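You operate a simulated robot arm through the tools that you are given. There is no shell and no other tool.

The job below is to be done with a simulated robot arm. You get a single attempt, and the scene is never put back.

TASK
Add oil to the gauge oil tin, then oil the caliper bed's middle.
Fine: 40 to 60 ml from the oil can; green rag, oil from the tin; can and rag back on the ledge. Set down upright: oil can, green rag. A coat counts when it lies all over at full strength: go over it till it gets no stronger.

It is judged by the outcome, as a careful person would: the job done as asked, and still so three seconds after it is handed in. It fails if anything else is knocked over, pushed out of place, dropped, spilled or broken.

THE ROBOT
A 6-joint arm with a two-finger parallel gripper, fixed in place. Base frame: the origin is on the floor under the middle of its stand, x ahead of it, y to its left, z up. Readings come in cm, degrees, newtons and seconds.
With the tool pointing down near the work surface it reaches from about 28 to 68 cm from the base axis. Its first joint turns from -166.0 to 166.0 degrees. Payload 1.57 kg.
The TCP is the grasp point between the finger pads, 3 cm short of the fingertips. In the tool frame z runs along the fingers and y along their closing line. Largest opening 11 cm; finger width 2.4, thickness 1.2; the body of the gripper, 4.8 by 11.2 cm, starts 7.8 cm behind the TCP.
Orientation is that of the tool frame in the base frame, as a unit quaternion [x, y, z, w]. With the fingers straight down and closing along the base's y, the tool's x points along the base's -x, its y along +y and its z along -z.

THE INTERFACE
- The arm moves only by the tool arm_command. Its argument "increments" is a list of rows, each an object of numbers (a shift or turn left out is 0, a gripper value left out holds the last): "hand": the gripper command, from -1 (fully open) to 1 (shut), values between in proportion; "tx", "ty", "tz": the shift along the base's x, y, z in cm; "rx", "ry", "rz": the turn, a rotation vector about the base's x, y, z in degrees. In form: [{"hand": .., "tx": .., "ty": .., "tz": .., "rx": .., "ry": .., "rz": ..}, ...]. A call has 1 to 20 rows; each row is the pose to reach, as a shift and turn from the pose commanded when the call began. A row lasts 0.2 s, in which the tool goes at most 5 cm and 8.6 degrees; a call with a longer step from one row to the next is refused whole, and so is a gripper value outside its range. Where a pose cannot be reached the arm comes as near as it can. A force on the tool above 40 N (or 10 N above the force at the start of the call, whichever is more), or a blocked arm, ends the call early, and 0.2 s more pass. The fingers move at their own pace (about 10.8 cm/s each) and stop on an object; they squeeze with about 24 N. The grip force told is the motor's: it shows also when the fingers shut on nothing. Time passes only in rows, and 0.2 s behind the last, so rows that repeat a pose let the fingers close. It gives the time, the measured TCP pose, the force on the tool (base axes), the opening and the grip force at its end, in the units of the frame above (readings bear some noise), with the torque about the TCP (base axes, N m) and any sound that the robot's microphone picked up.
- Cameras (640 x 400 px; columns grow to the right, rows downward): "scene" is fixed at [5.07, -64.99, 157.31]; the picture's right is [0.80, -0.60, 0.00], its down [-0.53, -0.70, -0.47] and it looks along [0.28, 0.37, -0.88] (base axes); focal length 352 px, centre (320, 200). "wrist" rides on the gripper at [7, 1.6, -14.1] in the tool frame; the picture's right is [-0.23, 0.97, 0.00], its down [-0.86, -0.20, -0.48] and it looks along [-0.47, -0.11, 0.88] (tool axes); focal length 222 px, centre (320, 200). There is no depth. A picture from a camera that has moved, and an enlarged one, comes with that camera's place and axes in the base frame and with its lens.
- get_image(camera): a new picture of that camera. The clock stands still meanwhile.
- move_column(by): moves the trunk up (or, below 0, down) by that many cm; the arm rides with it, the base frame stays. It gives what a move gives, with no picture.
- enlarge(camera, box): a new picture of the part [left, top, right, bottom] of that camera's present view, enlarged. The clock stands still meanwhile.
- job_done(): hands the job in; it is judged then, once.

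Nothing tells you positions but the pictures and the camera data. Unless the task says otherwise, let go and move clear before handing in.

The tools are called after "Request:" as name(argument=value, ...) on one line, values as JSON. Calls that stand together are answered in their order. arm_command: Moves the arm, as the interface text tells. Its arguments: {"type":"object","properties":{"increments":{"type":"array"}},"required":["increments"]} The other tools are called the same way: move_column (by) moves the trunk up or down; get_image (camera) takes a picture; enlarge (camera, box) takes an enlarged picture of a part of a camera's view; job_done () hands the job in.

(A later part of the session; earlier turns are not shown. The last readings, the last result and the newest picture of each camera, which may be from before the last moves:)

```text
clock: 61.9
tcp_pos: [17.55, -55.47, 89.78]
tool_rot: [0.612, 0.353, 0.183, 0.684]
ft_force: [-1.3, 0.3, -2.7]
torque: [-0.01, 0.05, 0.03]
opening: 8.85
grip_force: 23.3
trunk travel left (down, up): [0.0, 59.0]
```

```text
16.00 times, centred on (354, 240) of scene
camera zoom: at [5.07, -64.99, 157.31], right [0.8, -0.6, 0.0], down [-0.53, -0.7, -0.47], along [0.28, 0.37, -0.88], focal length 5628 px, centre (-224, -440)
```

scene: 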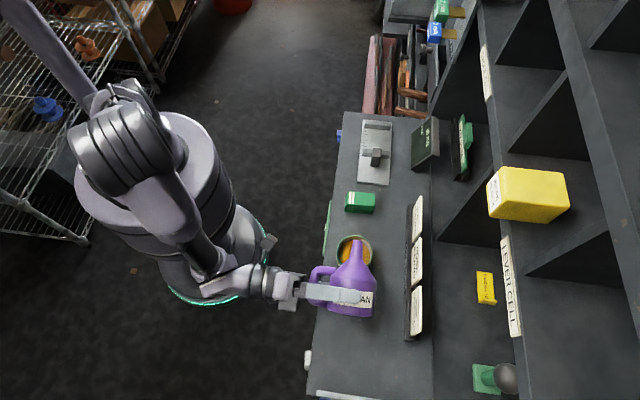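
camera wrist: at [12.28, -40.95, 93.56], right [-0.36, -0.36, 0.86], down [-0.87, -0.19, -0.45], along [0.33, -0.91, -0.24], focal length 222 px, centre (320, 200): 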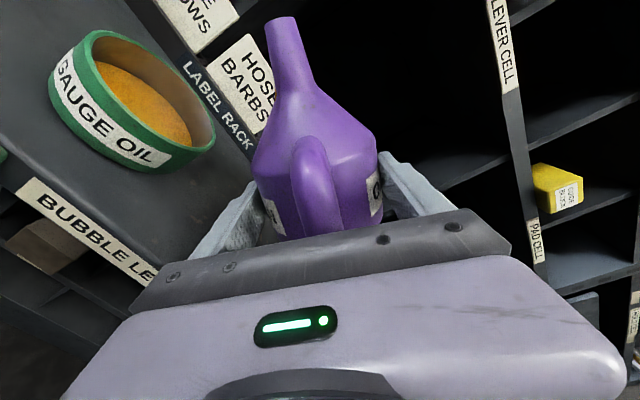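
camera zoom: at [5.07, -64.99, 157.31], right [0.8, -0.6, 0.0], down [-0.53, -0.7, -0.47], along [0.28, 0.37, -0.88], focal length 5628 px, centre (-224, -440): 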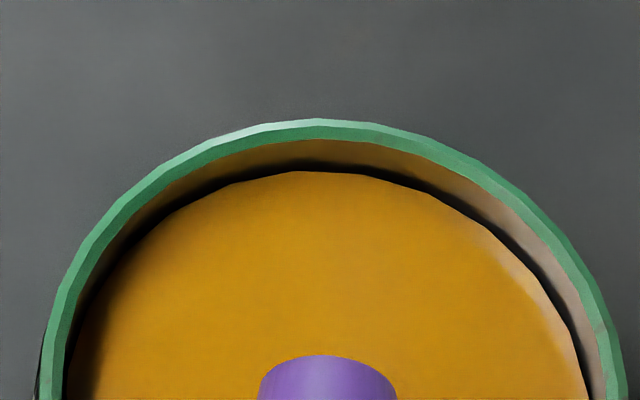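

About 47 ml by level. Rolling back now quickly to stop the flow, tip still over the tin.

Request:
arm_command(increments=[{"hand": 1, "rx": 5.9, "ry": -5.9}, {"rx": 11.8, "ry": -11.8}, {"rx": 17.7, "ry": -17.7}, {"rx": 22.6, "ry": -22.6}, {"rx": 22.6, "ry": -22.6}])

Request:
enlarge(camera="scene", box=[325, 225, 389, 265])

Request:
get_image(camera="wrist")

```text
clock: 63.1
tcp_pos: [17.68, -55.56, 89.9]
tool_rot: [0.685, 0.17, 0.365, 0.607]
ft_force: [-0.6, -0.5, -2.7]
torque: [0.03, 0.03, 0.03]
opening: 8.86
grip_force: 23.9
trunk travel left (down, up): [0.0, 59.0]
```

```text
10.00 times, centred on (357, 245) of scene
camera zoom: at [5.07, -64.99, 157.31], right [0.8, -0.6, 0.0], down [-0.53, -0.7, -0.47], along [0.28, 0.37, -0.88], focal length 3518 px, centre (-50, -250)
```

zoom: 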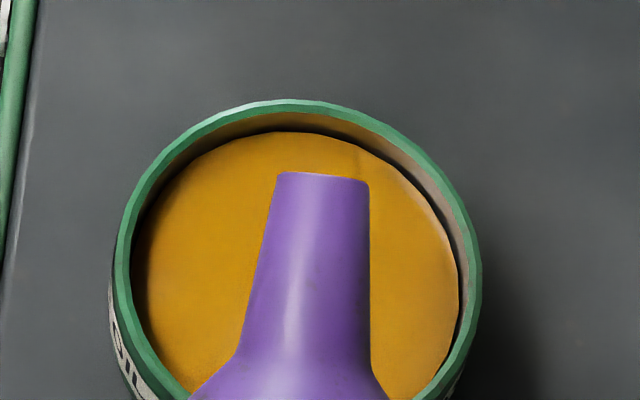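

```text
taken
camera wrist: at [11.98, -41.2, 93.38], right [-0.36, -0.35, 0.86], down [-0.87, -0.2, -0.44], along [0.33, -0.91, -0.24], focal length 222 px, centre (320, 200)
```

wrist: 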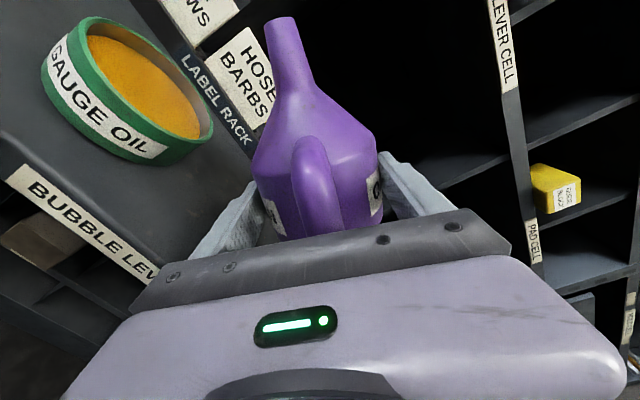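

Flow stopped; level rise ≈ 20 px ≈ 49 ml. Now bring the can upright along the reverse path back over its spot on the ledge.

Request:
arm_command(increments=[{"hand": 1, "tx": 0.71, "ty": 0.71, "tz": 1.1, "rx": 5.73, "ry": -5.73}, {"tx": 1.2, "ty": 1.2, "tz": 2.1, "rx": 11.46, "ry": -11.46}, {"tx": 1.84, "ty": 1.84, "tz": 3.1, "rx": 17.18, "ry": -17.18}, {"tx": 2.76, "ty": 2.76, "tz": 4.1, "rx": 22.91, "ry": -22.91}, {"tx": 1.98, "ty": 1.98, "tz": 5.1, "rx": 28.64, "ry": -28.64}, {"tx": 1.13, "ty": 0.71, "tz": 5.1, "rx": 34.37, "ry": -34.37}, {"tx": 0.42, "ty": -0.71, "tz": 4.6, "rx": 40.1, "ry": -40.1}, {"tx": -0.14, "ty": -2.26, "tz": 3.6, "rx": 45.8, "ry": -45.8}, {"tx": -0.81, "ty": -4.0, "tz": 2.6, "rx": 51.6, "ry": -51.6}, {"tx": -0.81, "ty": -4.0, "tz": 2.6, "rx": 51.6, "ry": -51.6}])

Request:
get_image(camera="scene")

Request:
enlarge(camera="scene", box=[325, 225, 389, 265])

Request:
get_image(camera="wrist")

```text
clock: 65.3
tcp_pos: [16.76, -59.52, 92.3]
tool_rot: [0.654, -0.271, 0.653, 0.27]
ft_force: [-0.8, -0.4, -3.1]
torque: [0.0, 0.03, 0.03]
opening: 8.85
grip_force: 24.1
trunk travel left (down, up): [0.0, 59.0]
```

```text
taken
```

scene: 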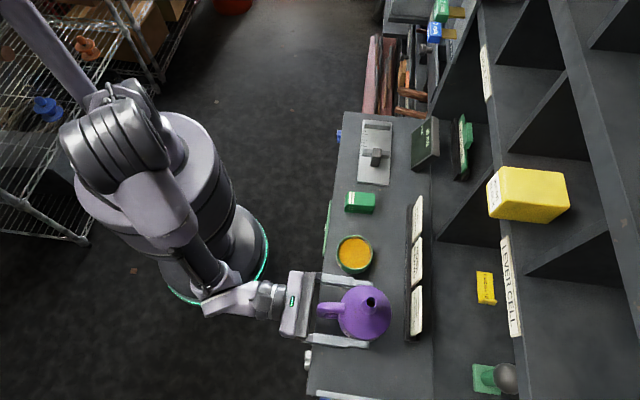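

```text
10.00 times, centred on (357, 245) of scene
camera zoom: at [5.07, -64.99, 157.31], right [0.8, -0.6, 0.0], down [-0.53, -0.7, -0.47], along [0.28, 0.37, -0.88], focal length 3518 px, centre (-50, -250)
```

zoom: 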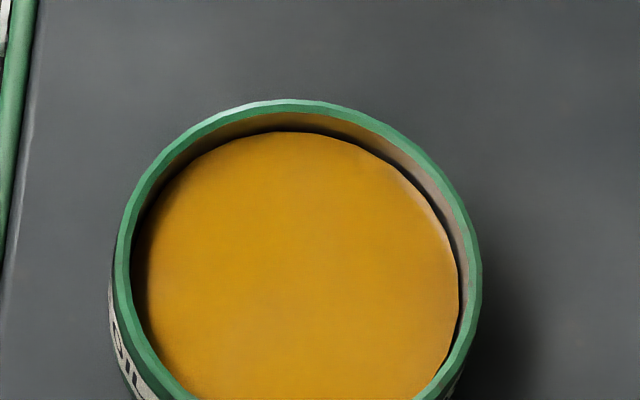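

```text
taken
camera wrist: at [5.73, -50.75, 99.29], right [-0.69, -0.69, -0.23], down [-0.2, 0.48, -0.85], along [0.7, -0.54, -0.47], focal length 222 px, centre (320, 200)
```

wrist: 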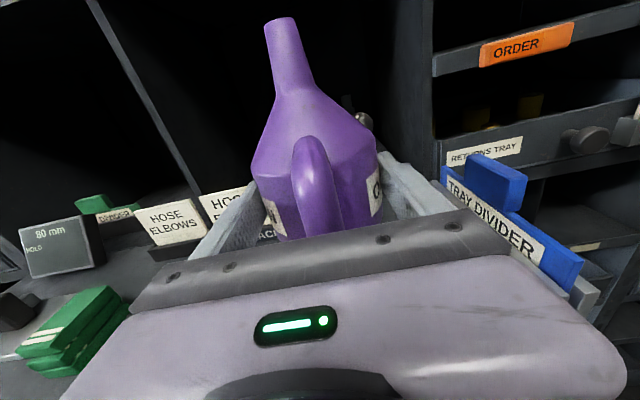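

Level confirmed, nothing spilled. Lower the can straight down to its place.

Request:
arm_command(increments=[{"hand": 1, "tx": 0.05, "ty": -0.1, "tz": -2}, {"tx": 0.05, "ty": -0.1, "tz": -4}, {"tx": 0.05, "ty": -0.1, "tz": -6}, {"tx": 0.05, "ty": -0.1, "tz": -7}, {"tx": 0.05, "ty": -0.1, "tz": -7.6}, {"tx": 0.05, "ty": -0.1, "tz": -7.9}, {"tx": 0.05, "ty": -0.1, "tz": -8.0}, {"tx": 0.05, "ty": -0.1, "tz": -8.0}])

Request:
enlarge(camera="scene", box=[260, 240, 420, 370])

```text
clock: 67.1
tcp_pos: [16.92, -59.61, 84.43]
tool_rot: [0.653, -0.27, 0.653, 0.272]
ft_force: [0.9, -0.6, -2.2]
torque: [0.04, -0.01, 0.01]
opening: 8.88
grip_force: 24.0
trunk travel left (down, up): [0.0, 59.0]
```

```text
3.08 times, centred on (340, 305) of scene
camera zoom: at [5.07, -64.99, 157.31], right [0.8, -0.6, 0.0], down [-0.53, -0.7, -0.47], along [0.28, 0.37, -0.88], focal length 1082 px, centre (258, -123)
```

zoom: 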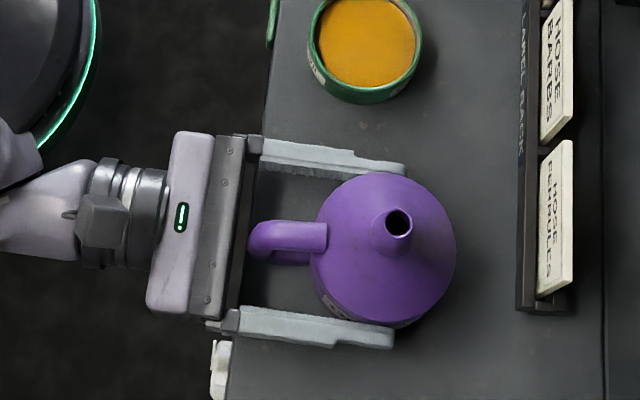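

Still carrying the weight; lower in millimetres until it is set down.

Request:
arm_command(increments=[{"hand": 1, "tz": -0.08}, {"tz": -0.08}])

Request:
arm_command(increments=[{"hand": 1, "tz": -0.05}, {"tz": -0.05}])

```text
clock: 67.7
tcp_pos: [16.78, -59.51, 84.37]
tool_rot: [0.653, -0.27, 0.654, 0.272]
ft_force: [0.7, -1.3, 4.3]
torque: [0.11, -0.12, -0.07]
opening: 8.89
grip_force: 24.1
trunk travel left (down, up): [0.0, 59.0]
```

```text
clock: 68.3
tcp_pos: [16.72, -59.52, 84.35]
tool_rot: [0.653, -0.271, 0.653, 0.272]
ft_force: [0.4, -4.9, 11.9]
torque: [0.05, 0.13, 0.05]
opening: 8.87
grip_force: 23.6
trunk travel left (down, up): [0.0, 59.0]
```

Set down (pressing upward reaction now). Ease off a little and open the fingers.

Request:
arm_command(increments=[{"hand": 1, "tz": 0.07}, {"tz": 0.07}])

Request:
arm_command(increments=[{"hand": 0.0}, {"hand": -0.4}, {"hand": -0.6}, {"hand": -0.8}, {"hand": -1}, {"hand": -1}])

Request:
enlarge(camera="scene", box=[260, 240, 420, 370])

Request:
get_image(camera="wrist")

```text
clock: 68.9
tcp_pos: [16.76, -59.57, 84.3]
tool_rot: [0.653, -0.27, 0.653, 0.271]
ft_force: [-0.1, -3.0, 8.3]
torque: [-0.26, -0.24, -0.1]
opening: 8.89
grip_force: 23.6
trunk travel left (down, up): [0.0, 59.0]
```

```text
clock: 70.3
tcp_pos: [16.73, -59.58, 84.2]
tool_rot: [0.653, -0.27, 0.653, 0.272]
ft_force: [-0.6, 0.6, -0.3]
torque: [-0.01, 0.0, 0.01]
opening: 11.01
grip_force: 0.0
trunk travel left (down, up): [0.0, 59.0]
```

```text
3.08 times, centred on (340, 305) of scene
camera zoom: at [5.07, -64.99, 157.31], right [0.8, -0.6, 0.0], down [-0.53, -0.7, -0.47], along [0.28, 0.37, -0.88], focal length 1082 px, centre (258, -123)
```

zoom: 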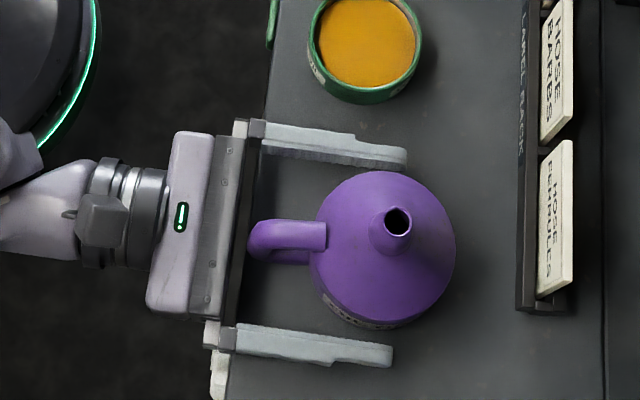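

```text
taken
camera wrist: at [5.67, -50.81, 91.22], right [-0.69, -0.69, -0.23], down [-0.2, 0.48, -0.86], along [0.7, -0.55, -0.47], focal length 222 px, centre (320, 200)
```

wrist: 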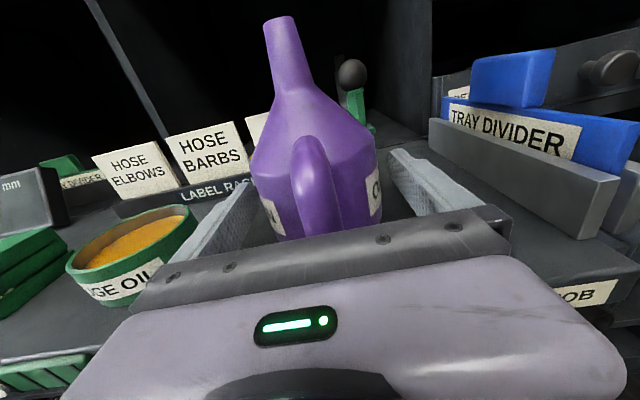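

The can stands upright on the ledge, oil in the tin. Back off 2 cm and rise clear.

Request:
arm_command(increments=[{"hand": -1, "tx": -0.7, "ty": 0.6}, {"tx": -1.4, "ty": 1.3}, {"tx": -1.4, "ty": 1.3, "tz": 2}, {"tx": -1.4, "ty": 1.3, "tz": 5}, {"tx": -1.4, "ty": 1.3, "tz": 9}, {"tx": -1.4, "ty": 1.3, "tz": 13}, {"tx": -1.4, "ty": 1.3, "tz": 17}, {"tx": -1.4, "ty": 1.3, "tz": 20}])

Request:
get_image(camera="scene")

Request:
enlarge(camera="scene", box=[290, 265, 450, 365])

```text
clock: 72.1
tcp_pos: [15.33, -58.47, 104.33]
tool_rot: [0.653, -0.27, 0.653, 0.271]
ft_force: [-0.4, -0.3, 0.8]
torque: [0.01, -0.03, 0.01]
opening: 11.03
grip_force: 0.1
trunk travel left (down, up): [0.0, 59.0]
```

```text
taken
```

scene: 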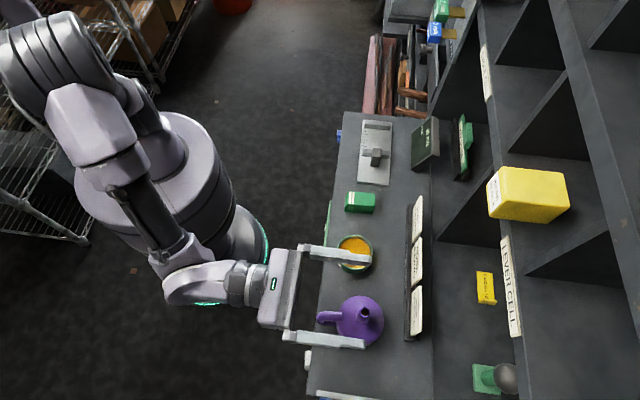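

```text
4.00 times, centred on (370, 315) of scene
camera zoom: at [5.07, -64.99, 157.31], right [0.8, -0.6, 0.0], down [-0.53, -0.7, -0.47], along [0.28, 0.37, -0.88], focal length 1407 px, centre (120, -260)
```

zoom: 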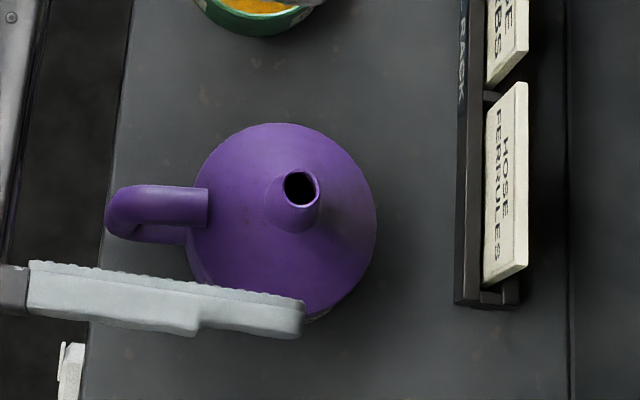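

The can is back on the ledge. Now for the rag: raise the trunk back to its start height and turn the tool to point down above the rag.

Request:
move_column(by=20)

Request:
arm_command(increments=[{"hand": -1, "tx": 1.5, "ty": 1.5, "rx": 5.66, "ry": 5.66}, {"tx": 3, "ty": 3, "rx": 11.3, "ry": 11.3}, {"tx": 4.5, "ty": 4.5, "rx": 17, "ry": 17}, {"tx": 6, "ty": 6, "rx": 22.6, "ry": 22.6}, {"tx": 7.5, "ty": 7.5, "rx": 28.3, "ry": 28.3}])

```text
clock: 74.2
tcp_pos: [15.36, -58.45, 124.4]
tool_rot: [0.653, -0.27, 0.653, 0.272]
ft_force: [-0.1, 0.1, 0.2]
torque: [0.02, 0.01, 0.02]
opening: 11.02
grip_force: 0.0
trunk travel left (down, up): [-20.0, 39.0]
```

```text
clock: 75.4
tcp_pos: [22.77, -50.92, 124.52]
tool_rot: [0.838, -0.346, 0.389, 0.164]
ft_force: [1.2, 0.6, -0.1]
torque: [0.02, 0.02, 0.0]
opening: 10.98
grip_force: 0.0
trunk travel left (down, up): [-20.0, 39.0]
```

Request:
arm_command(increments=[{"hand": -1, "tx": 1.8, "ty": 1.6, "tz": -1.5, "rx": 5.05, "ry": 5.05}, {"tx": 3.6, "ty": 3.2, "tz": -3, "rx": 10.1, "ry": 10.1}, {"tx": 5.4, "ty": 4.8, "tz": -4.5, "rx": 15.15, "ry": 15.15}, {"tx": 7.2, "ty": 6.4, "tz": -6, "rx": 20.2, "ry": 20.2}, {"tx": 9, "ty": 8, "tz": -7.5, "rx": 25.25, "ry": 25.25}, {"tx": 10.8, "ty": 9.5, "tz": -9, "rx": 30.3, "ry": 30.3}, {"tx": 12.6, "ty": 11, "tz": -10.5, "rx": 35.35, "ry": 35.35}, {"tx": 12.6, "ty": 11, "tz": -10.5, "rx": 35.35, "ry": 35.35}])

Request:
get_image(camera="wrist")

Request:
get_image(camera="scene")

```text
clock: 77.2
tcp_pos: [35.34, -40.03, 113.64]
tool_rot: [0.924, -0.382, -0.001, 0.001]
ft_force: [0.6, 0.0, 0.2]
torque: [0.0, 0.02, -0.03]
opening: 11.0
grip_force: 0.0
trunk travel left (down, up): [-20.0, 39.0]
```

```text
taken
camera wrist: at [39.18, -46.13, 127.84], right [-0.85, -0.53, 0.0], down [-0.46, 0.75, 0.48], along [-0.25, 0.41, -0.88], focal length 222 px, centre (320, 200)
```

wrist: 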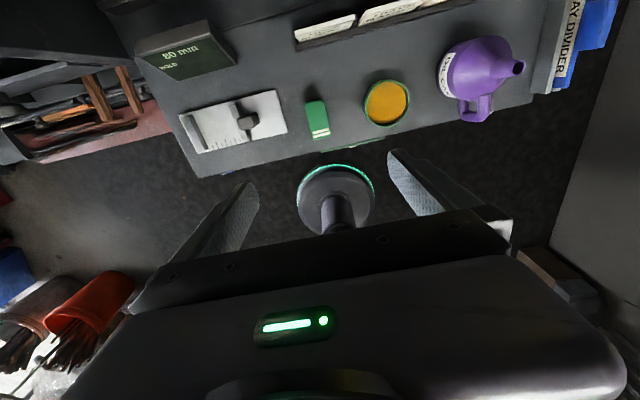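

```text
taken
```

scene: 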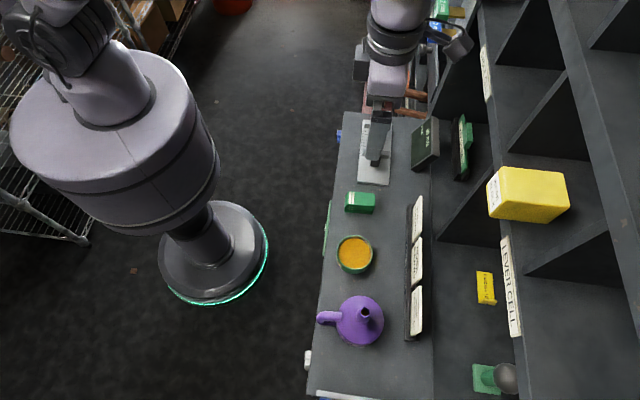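

Now the wrist view shows rag, tin, caliper and can well. Enlarge the rag and caliper.

Request:
enlarge(camera="wrist", box=[276, 80, 356, 150])

Request:
enlarge(camera="wrist", box=[170, 80, 298, 160])

Request:
enlarge(camera="scene", box=[336, 184, 384, 222])

Request:
enlarge(camera="wrist", box=[350, 70, 430, 134])

```text
5.71 times, centred on (316, 115) of wrist
camera zoom: at [39.18, -46.13, 127.84], right [-0.85, -0.53, 0.0], down [-0.46, 0.75, 0.48], along [-0.25, 0.41, -0.88], focal length 1269 px, centre (343, 686)
```

zoom: 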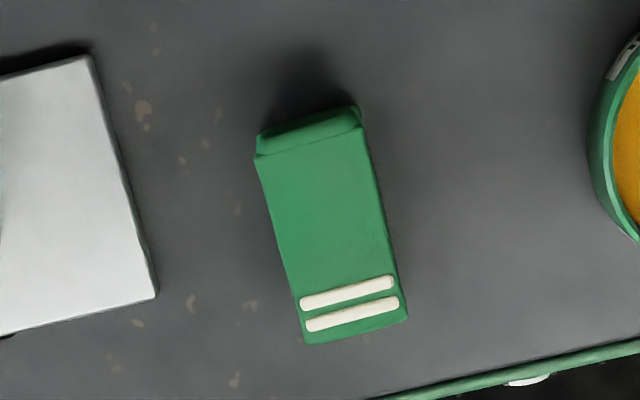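

```text
5.00 times, centred on (234, 120) of wrist
camera zoom: at [39.18, -46.13, 127.84], right [-0.85, -0.53, 0.0], down [-0.46, 0.75, 0.48], along [-0.25, 0.41, -0.88], focal length 1111 px, centre (750, 600)
```

zoom: 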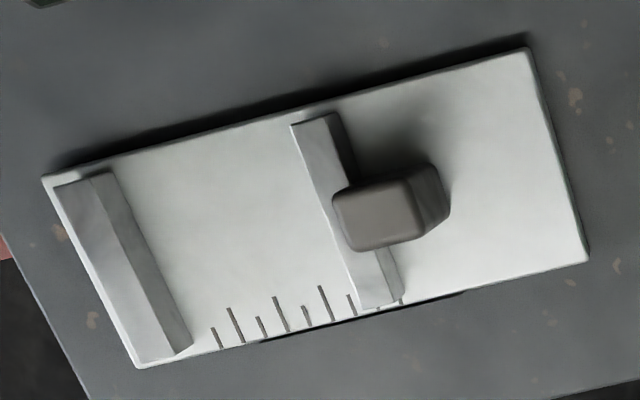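

```text
10.53 times, centred on (360, 203) of scene
camera zoom: at [5.07, -64.99, 157.31], right [0.8, -0.6, 0.0], down [-0.53, -0.7, -0.47], along [0.28, 0.37, -0.88], focal length 3703 px, centre (-101, 168)
```

zoom: 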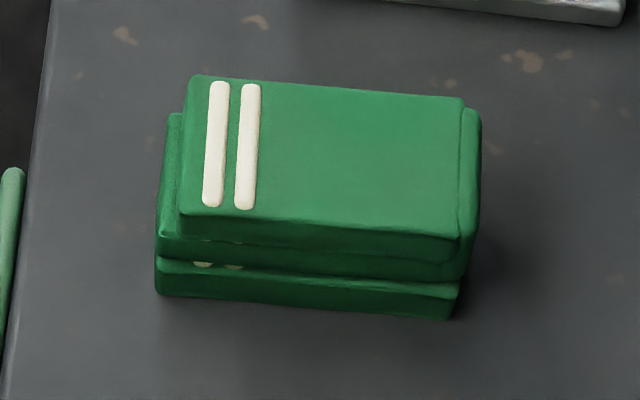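

```text
6.25 times, centred on (390, 102) of wrist
camera zoom: at [39.18, -46.13, 127.84], right [-0.85, -0.53, 0.0], down [-0.46, 0.75, 0.48], along [-0.25, 0.41, -0.88], focal length 1388 px, centre (-118, 812)
```

zoom: 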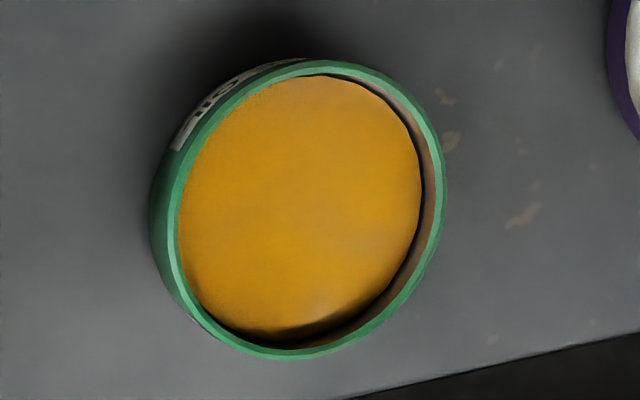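

Refined positions: rag centre ≈ (35.8,-40.0), top z≈85.1, ledge ≈81.1; tin centre ≈ (26.7,-49.1); bed top ≈82.4. I'll turn the tool so it closes along the rag's length (so fingers stay clear of the jaws when wiping), staying high.

Request:
arm_command(increments=[{"hand": -1, "rz": 7.67}, {"rz": 15.33}, {"rz": 23}, {"rz": 30.67}, {"rz": 38.33}, {"rz": 46}, {"rz": 53.67}, {"rz": 61.33}, {"rz": 69}, {"rz": 76.67}, {"rz": 84.33}, {"rz": 92, "tx": 0.5, "ty": 0.0}, {"rz": 92, "tx": 0.5, "ty": 0.0}])

Request:
get_image(camera="wrist")

Request:
get_image(camera="scene")

```text
clock: 80.0
tcp_pos: [36.09, -39.88, 113.92]
tool_rot: [0.917, 0.4, 0.001, 0.0]
ft_force: [-0.2, -0.5, -0.5]
torque: [-0.02, 0.02, 0.0]
opening: 11.0
grip_force: 0.0
trunk travel left (down, up): [-20.0, 39.0]
```

```text
taken
camera wrist: at [41.94, -35.97, 128.02], right [0.56, -0.83, 0.0], down [-0.73, -0.49, 0.48], along [-0.4, -0.27, -0.88], focal length 222 px, centre (320, 200)
```

wrist: 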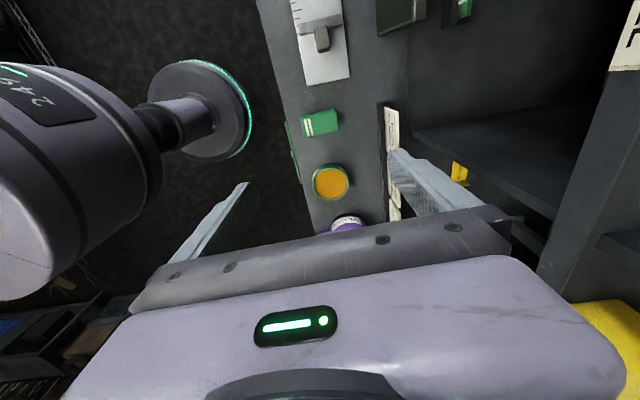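

```text
taken
```

scene: 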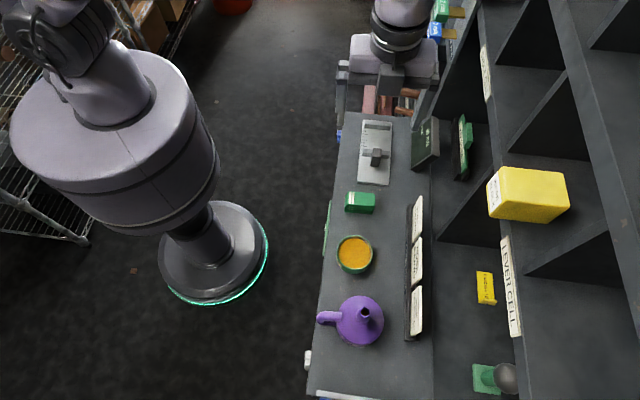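

Orientation reached. Descend over the rag, pausing above it to check alignment.

Request:
arm_command(increments=[{"hand": -1, "tx": -0.2, "ty": -0.1, "tz": -4}, {"tx": -0.2, "ty": -0.1, "tz": -8}, {"tx": -0.2, "ty": -0.1, "tz": -12}, {"tx": -0.2, "ty": -0.1, "tz": -16}, {"tx": -0.2, "ty": -0.1, "tz": -20}, {"tx": -0.2, "ty": -0.1, "tz": -23}, {"tx": -0.2, "ty": -0.1, "tz": -23}])

Request:
enlarge(camera="scene", box=[290, 140, 450, 260])

Request:
get_image(camera="wrist")

```text
clock: 81.6
tcp_pos: [35.85, -40.12, 90.66]
tool_rot: [0.916, 0.4, 0.0, 0.001]
ft_force: [0.3, -1.0, 0.6]
torque: [-0.01, 0.02, -0.01]
opening: 10.97
grip_force: 0.1
trunk travel left (down, up): [-20.0, 39.0]
```

```text
3.33 times, centred on (370, 200) of scene
camera zoom: at [5.07, -64.99, 157.31], right [0.8, -0.6, 0.0], down [-0.53, -0.7, -0.47], along [0.28, 0.37, -0.88], focal length 1172 px, centre (153, 200)
```

zoom: 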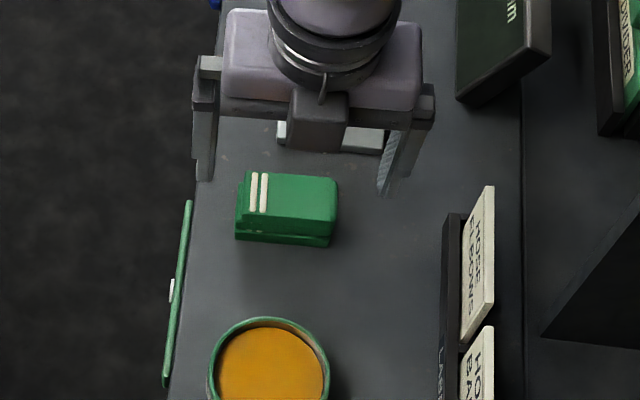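

```text
taken
camera wrist: at [41.81, -36.23, 104.74], right [0.56, -0.83, 0.0], down [-0.73, -0.49, 0.48], along [-0.4, -0.27, -0.88], focal length 222 px, centre (320, 200)
```

wrist: 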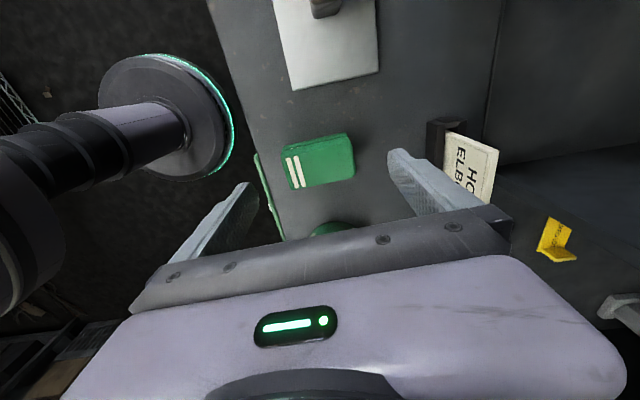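

Aligned. Descend to grip height (fingertips about 2 cm above the ledge) and close.

Request:
arm_command(increments=[{"hand": -1, "tz": -2}, {"tz": -3.5}, {"tz": -4.6}, {"tz": -4.6}])

Request:
enlarge(camera="scene", box=[290, 140, 450, 260])

Request:
enlarge(camera="wrist", box=[200, 80, 440, 230])

```text
clock: 82.6
tcp_pos: [35.93, -40.1, 86.29]
tool_rot: [0.917, 0.4, 0.001, 0.001]
ft_force: [-0.6, -0.2, -0.6]
torque: [0.0, -0.03, -0.01]
opening: 10.99
grip_force: 0.2
trunk travel left (down, up): [-20.0, 39.0]
```

```text
3.33 times, centred on (370, 200) of scene
camera zoom: at [5.07, -64.99, 157.31], right [0.8, -0.6, 0.0], down [-0.53, -0.7, -0.47], along [0.28, 0.37, -0.88], focal length 1172 px, centre (153, 200)
```

zoom: 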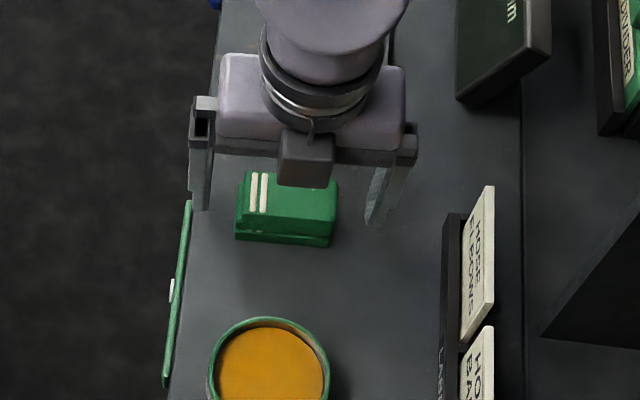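

```text
2.67 times, centred on (320, 155) of wrist
camera zoom: at [41.73, -36.15, 100.28], right [0.56, -0.83, 0.0], down [-0.73, -0.49, 0.48], along [-0.4, -0.27, -0.88], focal length 592 px, centre (320, 320)
```

zoom: 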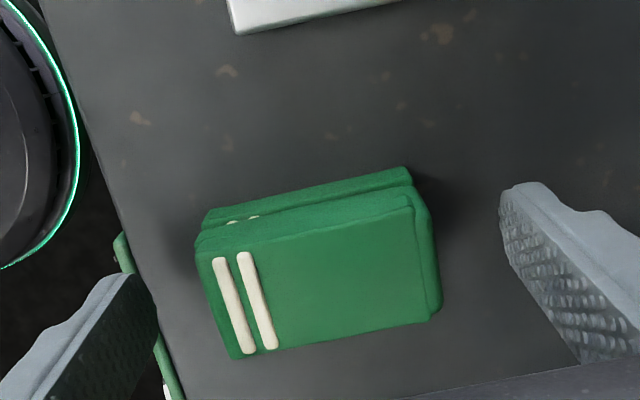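

Request:
arm_command(increments=[{"hand": -0.3}, {"hand": -0.1}, {"hand": 0.1}, {"hand": 0.6}, {"hand": 1}, {"hand": 1}, {"hand": 1}])

Request:
enlarge(camera="wrist", box=[200, 80, 440, 230])

Request:
enlarge(camera="scene", box=[290, 140, 450, 260])

```text
clock: 84.2
tcp_pos: [35.86, -40.06, 86.07]
tool_rot: [0.916, 0.4, 0.0, 0.001]
ft_force: [0.4, -0.3, -0.2]
torque: [-0.01, -0.02, 0.01]
opening: 6.9
grip_force: 23.9
trunk travel left (down, up): [-20.0, 39.0]
```

```text
2.67 times, centred on (320, 155) of wrist
camera zoom: at [41.73, -36.16, 100.3], right [0.56, -0.83, 0.0], down [-0.73, -0.49, 0.48], along [-0.4, -0.27, -0.88], focal length 592 px, centre (320, 320)
```

zoom: 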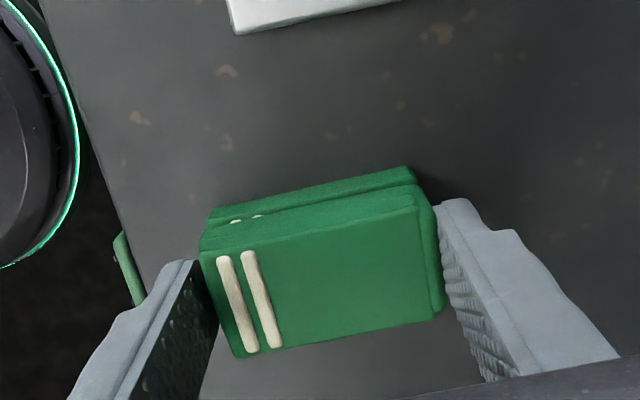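

```text
3.33 times, centred on (370, 200) of scene
camera zoom: at [5.07, -64.99, 157.31], right [0.8, -0.6, 0.0], down [-0.53, -0.7, -0.47], along [0.28, 0.37, -0.88], focal length 1172 px, centre (153, 200)
```

zoom: 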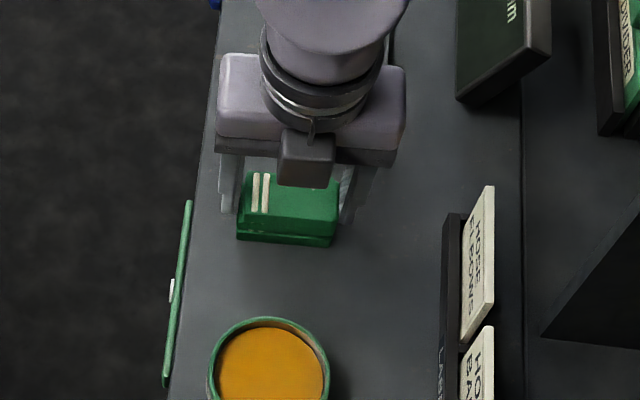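

Gripped (rag length 6.9 cm). Lift it and check.

Request:
arm_command(increments=[{"hand": 1, "tz": 0.5}, {"tz": 2}, {"tz": 4}, {"tz": 6}, {"tz": 8}, {"tz": 10}, {"tz": 10}])

Request:
get_image(camera="wrist")

Request:
enlarge(camera="scene", box=[290, 140, 450, 260])

```text
clock: 85.8
tcp_pos: [35.91, -40.05, 96.15]
tool_rot: [0.917, 0.399, 0.0, 0.001]
ft_force: [-0.6, 0.2, 0.3]
torque: [0.01, 0.0, 0.05]
opening: 6.87
grip_force: 24.1
trunk travel left (down, up): [-20.0, 39.0]
```

```text
taken
camera wrist: at [41.71, -36.12, 110.26], right [0.56, -0.83, 0.0], down [-0.73, -0.49, 0.48], along [-0.4, -0.27, -0.88], focal length 222 px, centre (320, 200)
```

wrist: 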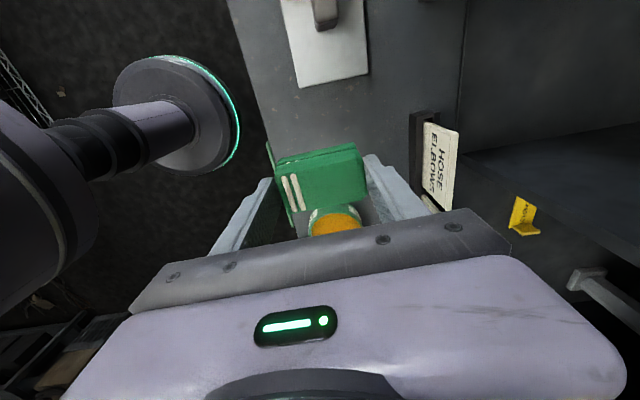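

```text
3.33 times, centred on (370, 200) of scene
camera zoom: at [5.07, -64.99, 157.31], right [0.8, -0.6, 0.0], down [-0.53, -0.7, -0.47], along [0.28, 0.37, -0.88], focal length 1172 px, centre (153, 200)
```

zoom: 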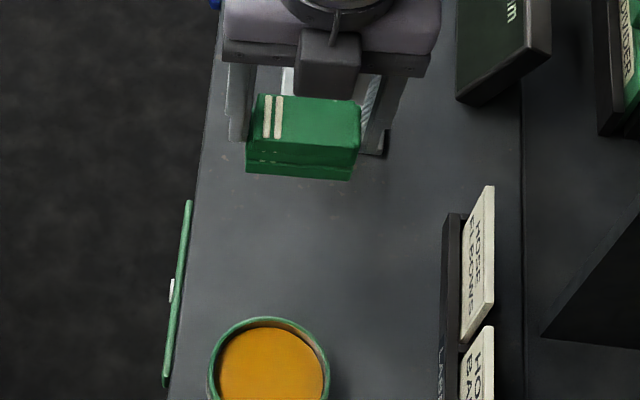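

The rag is held with ~2 cm protruding below the fingertips. Move it above the tin and tilt the tool 35° outward so that the rag's near end dips first (flat it would barely fit the tin).

Request:
arm_command(increments=[{"hand": 1, "tx": -2.3, "ty": -2.3, "tz": 1}, {"tx": -4.6, "ty": -4.6, "tz": 3}, {"tx": -6.9, "ty": -6.9, "tz": 4}, {"tx": -9.1, "ty": -9.1, "tz": 4}, {"tx": -9.1, "ty": -9.1, "tz": 4, "rx": -4.76, "ry": -5.13}, {"tx": -9.1, "ty": -9.1, "tz": 4, "rx": -9.52, "ry": -10.26}, {"tx": -9.1, "ty": -9.1, "tz": 4, "rx": -14.28, "ry": -15.39}, {"tx": -9.1, "ty": -9.1, "tz": 4, "rx": -19.04, "ry": -20.52}, {"tx": -9.1, "ty": -9.1, "tz": 4, "rx": -23.8, "ry": -25.65}, {"tx": -9.1, "ty": -9.1, "tz": 4, "rx": -23.8, "ry": -25.65}])

Request:
get_image(camera="scene")

Request:
get_image(camera="wrist")

```text
clock: 88.0
tcp_pos: [26.73, -48.89, 100.24]
tool_rot: [0.879, 0.385, 0.117, 0.254]
ft_force: [-0.3, 0.6, -0.6]
torque: [-0.03, -0.01, -0.02]
opening: 6.89
grip_force: 23.9
trunk travel left (down, up): [-20.0, 39.0]
```

```text
taken
```

scene: 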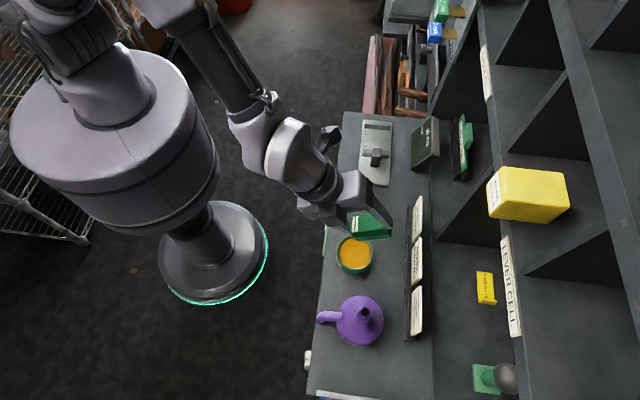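

```text
taken
camera wrist: at [26.83, -39.73, 113.03], right [0.45, -0.73, 0.52], down [-0.89, -0.34, 0.29], along [-0.03, -0.59, -0.8], focal length 222 px, centre (320, 200)
```

wrist: 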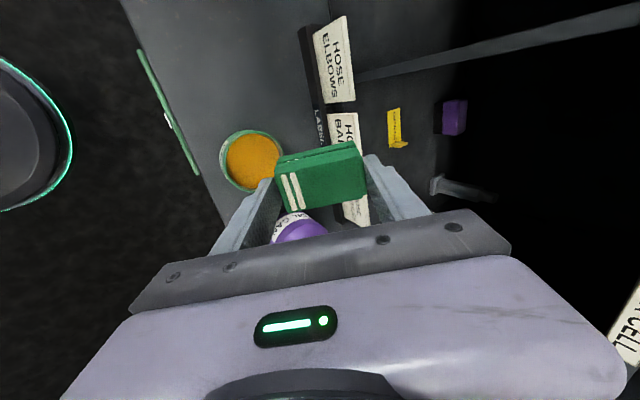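

Request:
enlarge(camera="scene", box=[300, 185, 428, 285])

Request:
enlarge(camera="wrist", box=[200, 110, 400, 235])

```text
4.00 times, centred on (364, 235) of scene
camera zoom: at [5.07, -64.99, 157.31], right [0.8, -0.6, 0.0], down [-0.53, -0.7, -0.47], along [0.28, 0.37, -0.88], focal length 1407 px, centre (144, 60)
```

zoom: 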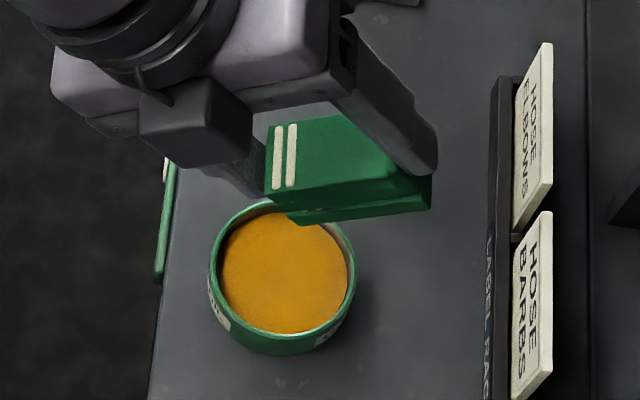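

```text
3.20 times, centred on (300, 172) of wrist
camera zoom: at [26.83, -39.73, 113.03], right [0.45, -0.73, 0.52], down [-0.89, -0.34, 0.29], along [-0.03, -0.59, -0.8], focal length 711 px, centre (384, 288)
```

zoom: 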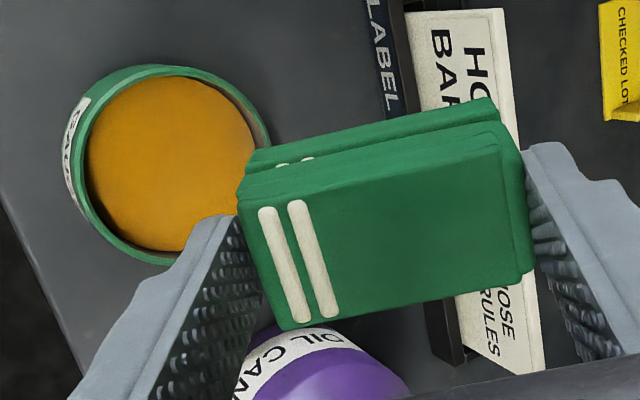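

Lower toward the oil in two stages, checking clearance to the rim in between.

Request:
arm_command(increments=[{"hand": 1, "tx": -0.07, "ty": -0.35, "tz": -2.5}, {"tx": -0.07, "ty": -0.35, "tz": -5}, {"tx": -0.07, "ty": -0.35, "tz": -7.5}, {"tx": -0.07, "ty": -0.35, "tz": -9}, {"tx": -0.07, "ty": -0.35, "tz": -9}])

Request:
enlarge(camera="scene", box=[300, 185, 428, 285])

Request:
get_image(camera="wrist")

```text
clock: 89.2
tcp_pos: [26.52, -49.56, 91.31]
tool_rot: [0.874, 0.38, 0.12, 0.277]
ft_force: [-0.2, 0.7, -0.9]
torque: [-0.01, 0.0, 0.0]
opening: 6.89
grip_force: 23.9
trunk travel left (down, up): [-20.0, 39.0]
```

```text
4.00 times, centred on (364, 235) of scene
camera zoom: at [5.07, -64.99, 157.31], right [0.8, -0.6, 0.0], down [-0.53, -0.7, -0.47], along [0.28, 0.37, -0.88], focal length 1407 px, centre (144, 60)
```

zoom: 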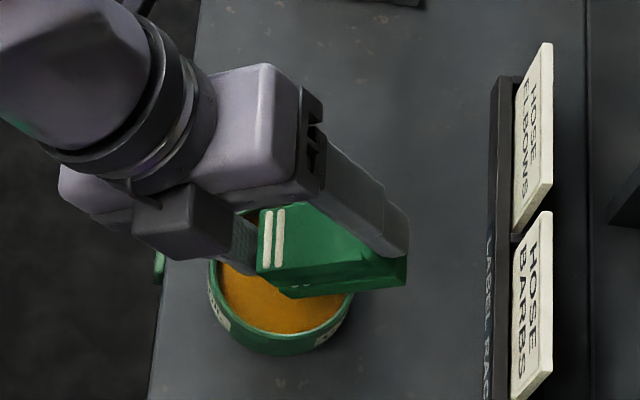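

```text
taken
camera wrist: at [26.27, -39.84, 103.76], right [0.43, -0.71, 0.56], down [-0.9, -0.33, 0.28], along [-0.01, -0.62, -0.78], focal length 222 px, centre (320, 200)
```

wrist: 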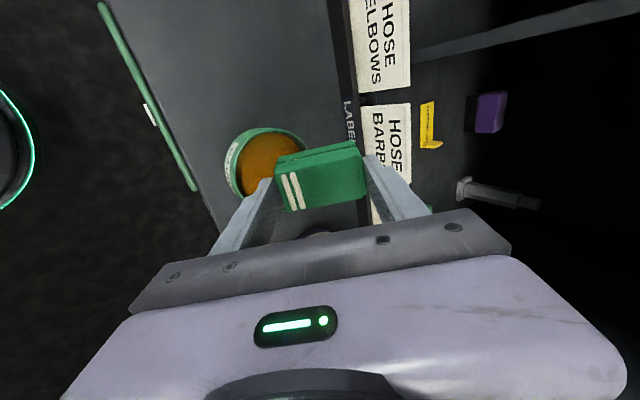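

Clearance is good; the rag's low edge is centred over the tin. Dip now about 0.5 cm into the oil and hold.

Request:
arm_command(increments=[{"hand": 1, "tx": 0.05, "ty": 0.1, "tz": -0.8}, {"tx": 0.05, "ty": 0.1, "tz": -1.5}, {"tx": 0.05, "ty": 0.1, "tz": -2.1}, {"tx": 0.05, "ty": 0.1, "tz": -2.1}, {"tx": 0.05, "ty": 0.1, "tz": -2.1}])

Request:
enlarge(camera="scene", box=[300, 185, 428, 285])

Request:
enlarge(camera="wrist", box=[200, 110, 400, 235])

```text
clock: 90.4
tcp_pos: [26.62, -49.46, 89.25]
tool_rot: [0.874, 0.381, 0.121, 0.275]
ft_force: [-0.3, -0.1, -0.4]
torque: [-0.01, 0.0, 0.01]
opening: 6.89
grip_force: 23.8
trunk travel left (down, up): [-20.0, 39.0]
```

```text
4.00 times, centred on (364, 235) of scene
camera zoom: at [5.07, -64.99, 157.31], right [0.8, -0.6, 0.0], down [-0.53, -0.7, -0.47], along [0.28, 0.37, -0.88], focal length 1407 px, centre (144, 60)
```

zoom: 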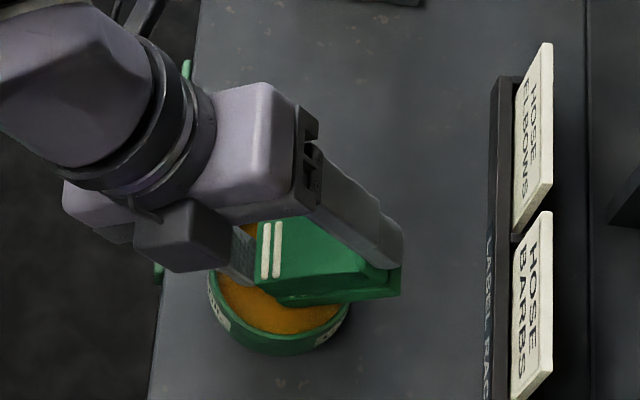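

```text
3.20 times, centred on (300, 172) of wrist
camera zoom: at [26.4, -39.77, 101.68], right [0.43, -0.71, 0.56], down [-0.9, -0.33, 0.28], along [-0.01, -0.62, -0.78], focal length 711 px, centre (384, 288)
```

zoom: 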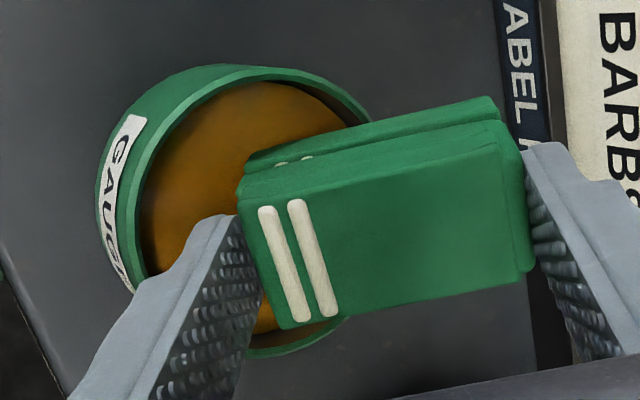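

Request:
enlarge(camera="scene", box=[345, 240, 393, 276])

```text
11.11 times, centred on (369, 258) of scene
camera zoom: at [5.07, -64.99, 157.31], right [0.8, -0.6, 0.0], down [-0.53, -0.7, -0.47], along [0.28, 0.37, -0.88], focal length 3908 px, centre (-224, -444)
```

zoom: 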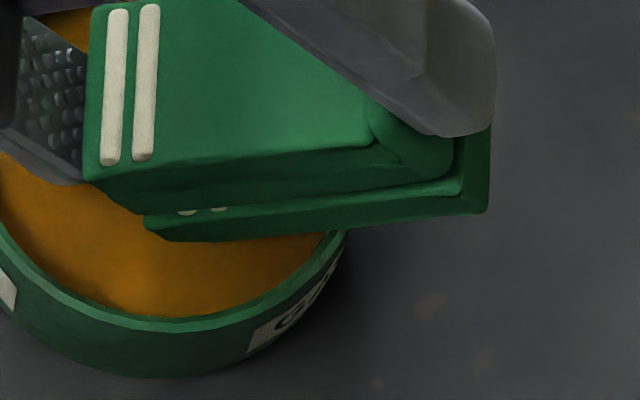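

Dip a bit deeper and hold for about a second.

Request:
arm_command(increments=[{"hand": 1, "tz": -0.3}, {"tz": -0.5}, {"tz": -0.5}, {"tz": -0.5}, {"tz": -0.5}, {"tz": -0.5}, {"tz": -0.5}])

Request:
enlarge(camera="scene", box=[345, 240, 393, 276])

```text
clock: 92.0
tcp_pos: [26.65, -49.35, 88.73]
tool_rot: [0.874, 0.381, 0.12, 0.277]
ft_force: [-0.7, 3.6, 15.2]
torque: [-0.22, -0.24, 0.04]
opening: 6.87
grip_force: 23.7
trunk travel left (down, up): [-20.0, 39.0]
```

```text
11.11 times, centred on (369, 258) of scene
camera zoom: at [5.07, -64.99, 157.31], right [0.8, -0.6, 0.0], down [-0.53, -0.7, -0.47], along [0.28, 0.37, -0.88], focal length 3908 px, centre (-224, -444)
```

zoom: 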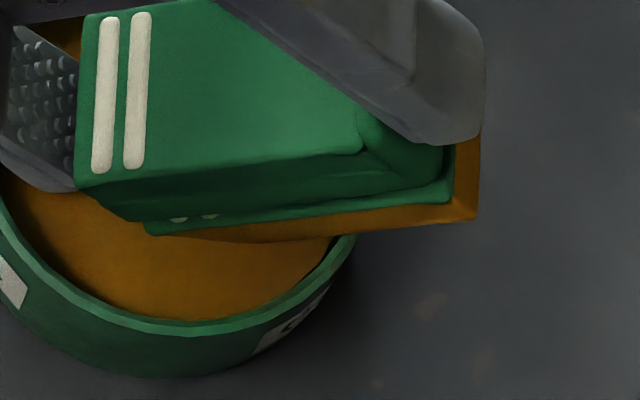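

The rag's underside has turned amber — it is loaded with oil (it touched the tin floor lightly). Lift it out slowly and let it hang over the tin a moment.

Request:
arm_command(increments=[{"hand": 1, "tz": 0.5}, {"tz": 1.0}, {"tz": 2.0}, {"tz": 3.0}, {"tz": 4.5}, {"tz": 6}, {"tz": 6}, {"tz": 6}, {"tz": 6}, {"tz": 6}])

Request:
enlarge(camera="scene", box=[300, 185, 428, 285])

Request:
get_image(camera="wrist")

```text
clock: 94.2
tcp_pos: [26.71, -49.38, 94.67]
tool_rot: [0.874, 0.381, 0.12, 0.277]
ft_force: [0.3, -0.3, 0.5]
torque: [0.0, -0.03, -0.03]
opening: 6.89
grip_force: 23.8
trunk travel left (down, up): [-20.0, 39.0]
```

```text
4.00 times, centred on (364, 235) of scene
camera zoom: at [5.07, -64.99, 157.31], right [0.8, -0.6, 0.0], down [-0.53, -0.7, -0.47], along [0.28, 0.37, -0.88], focal length 1407 px, centre (144, 60)
```

zoom: 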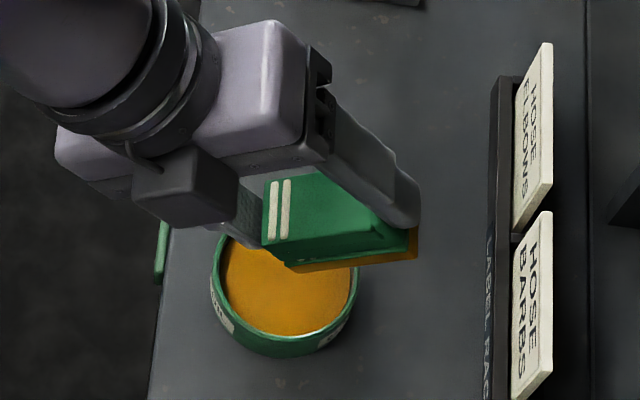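

```text
taken
camera wrist: at [26.42, -39.67, 107.13], right [0.43, -0.71, 0.56], down [-0.9, -0.33, 0.28], along [-0.01, -0.62, -0.78], focal length 222 px, centre (320, 200)
```

wrist: 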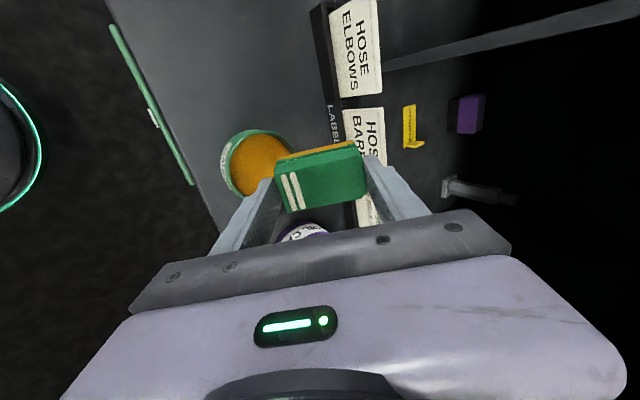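

The rag's bottom is evenly amber. Straighten up and carry it above the caliper bed, high.

Request:
arm_command(increments=[{"hand": 1, "tz": 1.5, "rx": 4.9, "ry": 5.04, "rz": -0.44}, {"tz": 3, "rx": 9.8, "ry": 10.08, "rz": -0.88}, {"tz": 4.5, "rx": 14.7, "ry": 15.12, "rz": -1.31}, {"tz": 6, "rx": 19.6, "ry": 20.16, "rz": -1.75}, {"tz": 6.3, "rx": 24.47, "ry": 25.2, "rz": -2.19}, {"tx": 3.1, "ty": 2.6, "tz": 6.3, "rx": 24.47, "ry": 25.2, "rz": -2.19}, {"tx": 6.2, "ty": 5.2, "tz": 6.3, "rx": 24.47, "ry": 25.2, "rz": -2.19}, {"tx": 9.3, "ty": 7.9, "tz": 6.3, "rx": 24.47, "ry": 25.2, "rz": -2.19}, {"tx": 12.4, "ty": 10.5, "tz": 6.3, "rx": 24.47, "ry": 25.2, "rz": -2.19}, {"tx": 15.5, "ty": 13.1, "tz": 6.3, "rx": 24.47, "ry": 25.2, "rz": -2.19}, {"tx": 18.6, "ty": 15.8, "tz": 6.3, "rx": 24.47, "ry": 25.2, "rz": -2.19}, {"tx": 21.7, "ty": 18.4, "tz": 6.3, "rx": 24.47, "ry": 25.2, "rz": -2.19}, {"tx": 24.8, "ty": 21.0, "tz": 6.3, "rx": 24.47, "ry": 25.2, "rz": -2.19}, {"tx": 24.8, "ty": 21.0, "tz": 6.3, "rx": 24.47, "ry": 25.2, "rz": -2.19}])

Request:
get_image(camera="scene")

Request:
get_image(camera="wrist")

```text
clock: 97.2
tcp_pos: [51.56, -28.49, 101.05]
tool_rot: [0.924, 0.381, 0.001, 0.0]
ft_force: [-0.6, -0.4, 0.2]
torque: [-0.01, -0.02, 0.0]
opening: 6.84
grip_force: 23.9
out of reach, approached as far as the arm can: row 1, 2
trunk travel left (down, up): [-20.0, 39.0]
```

```text
taken
```

scene: 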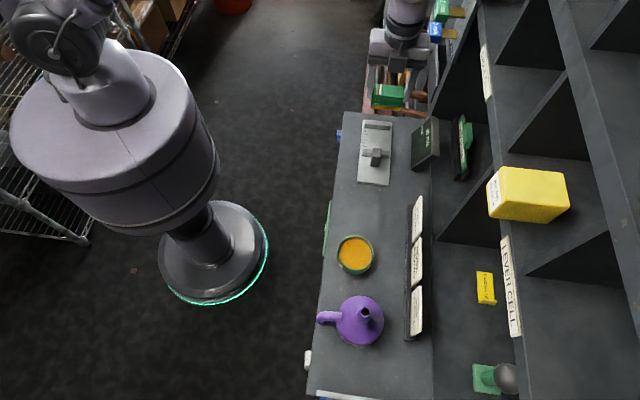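

```text
taken
camera wrist: at [57.65, -24.8, 115.15], right [0.53, -0.85, 0.0], down [-0.75, -0.46, 0.48], along [-0.41, -0.25, -0.88], focal length 222 px, centre (320, 200)
```

wrist: 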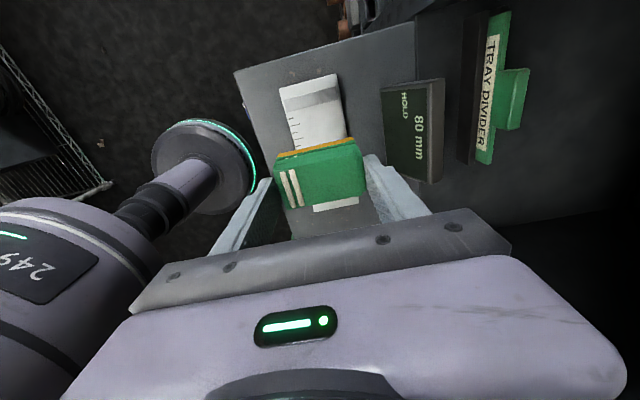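

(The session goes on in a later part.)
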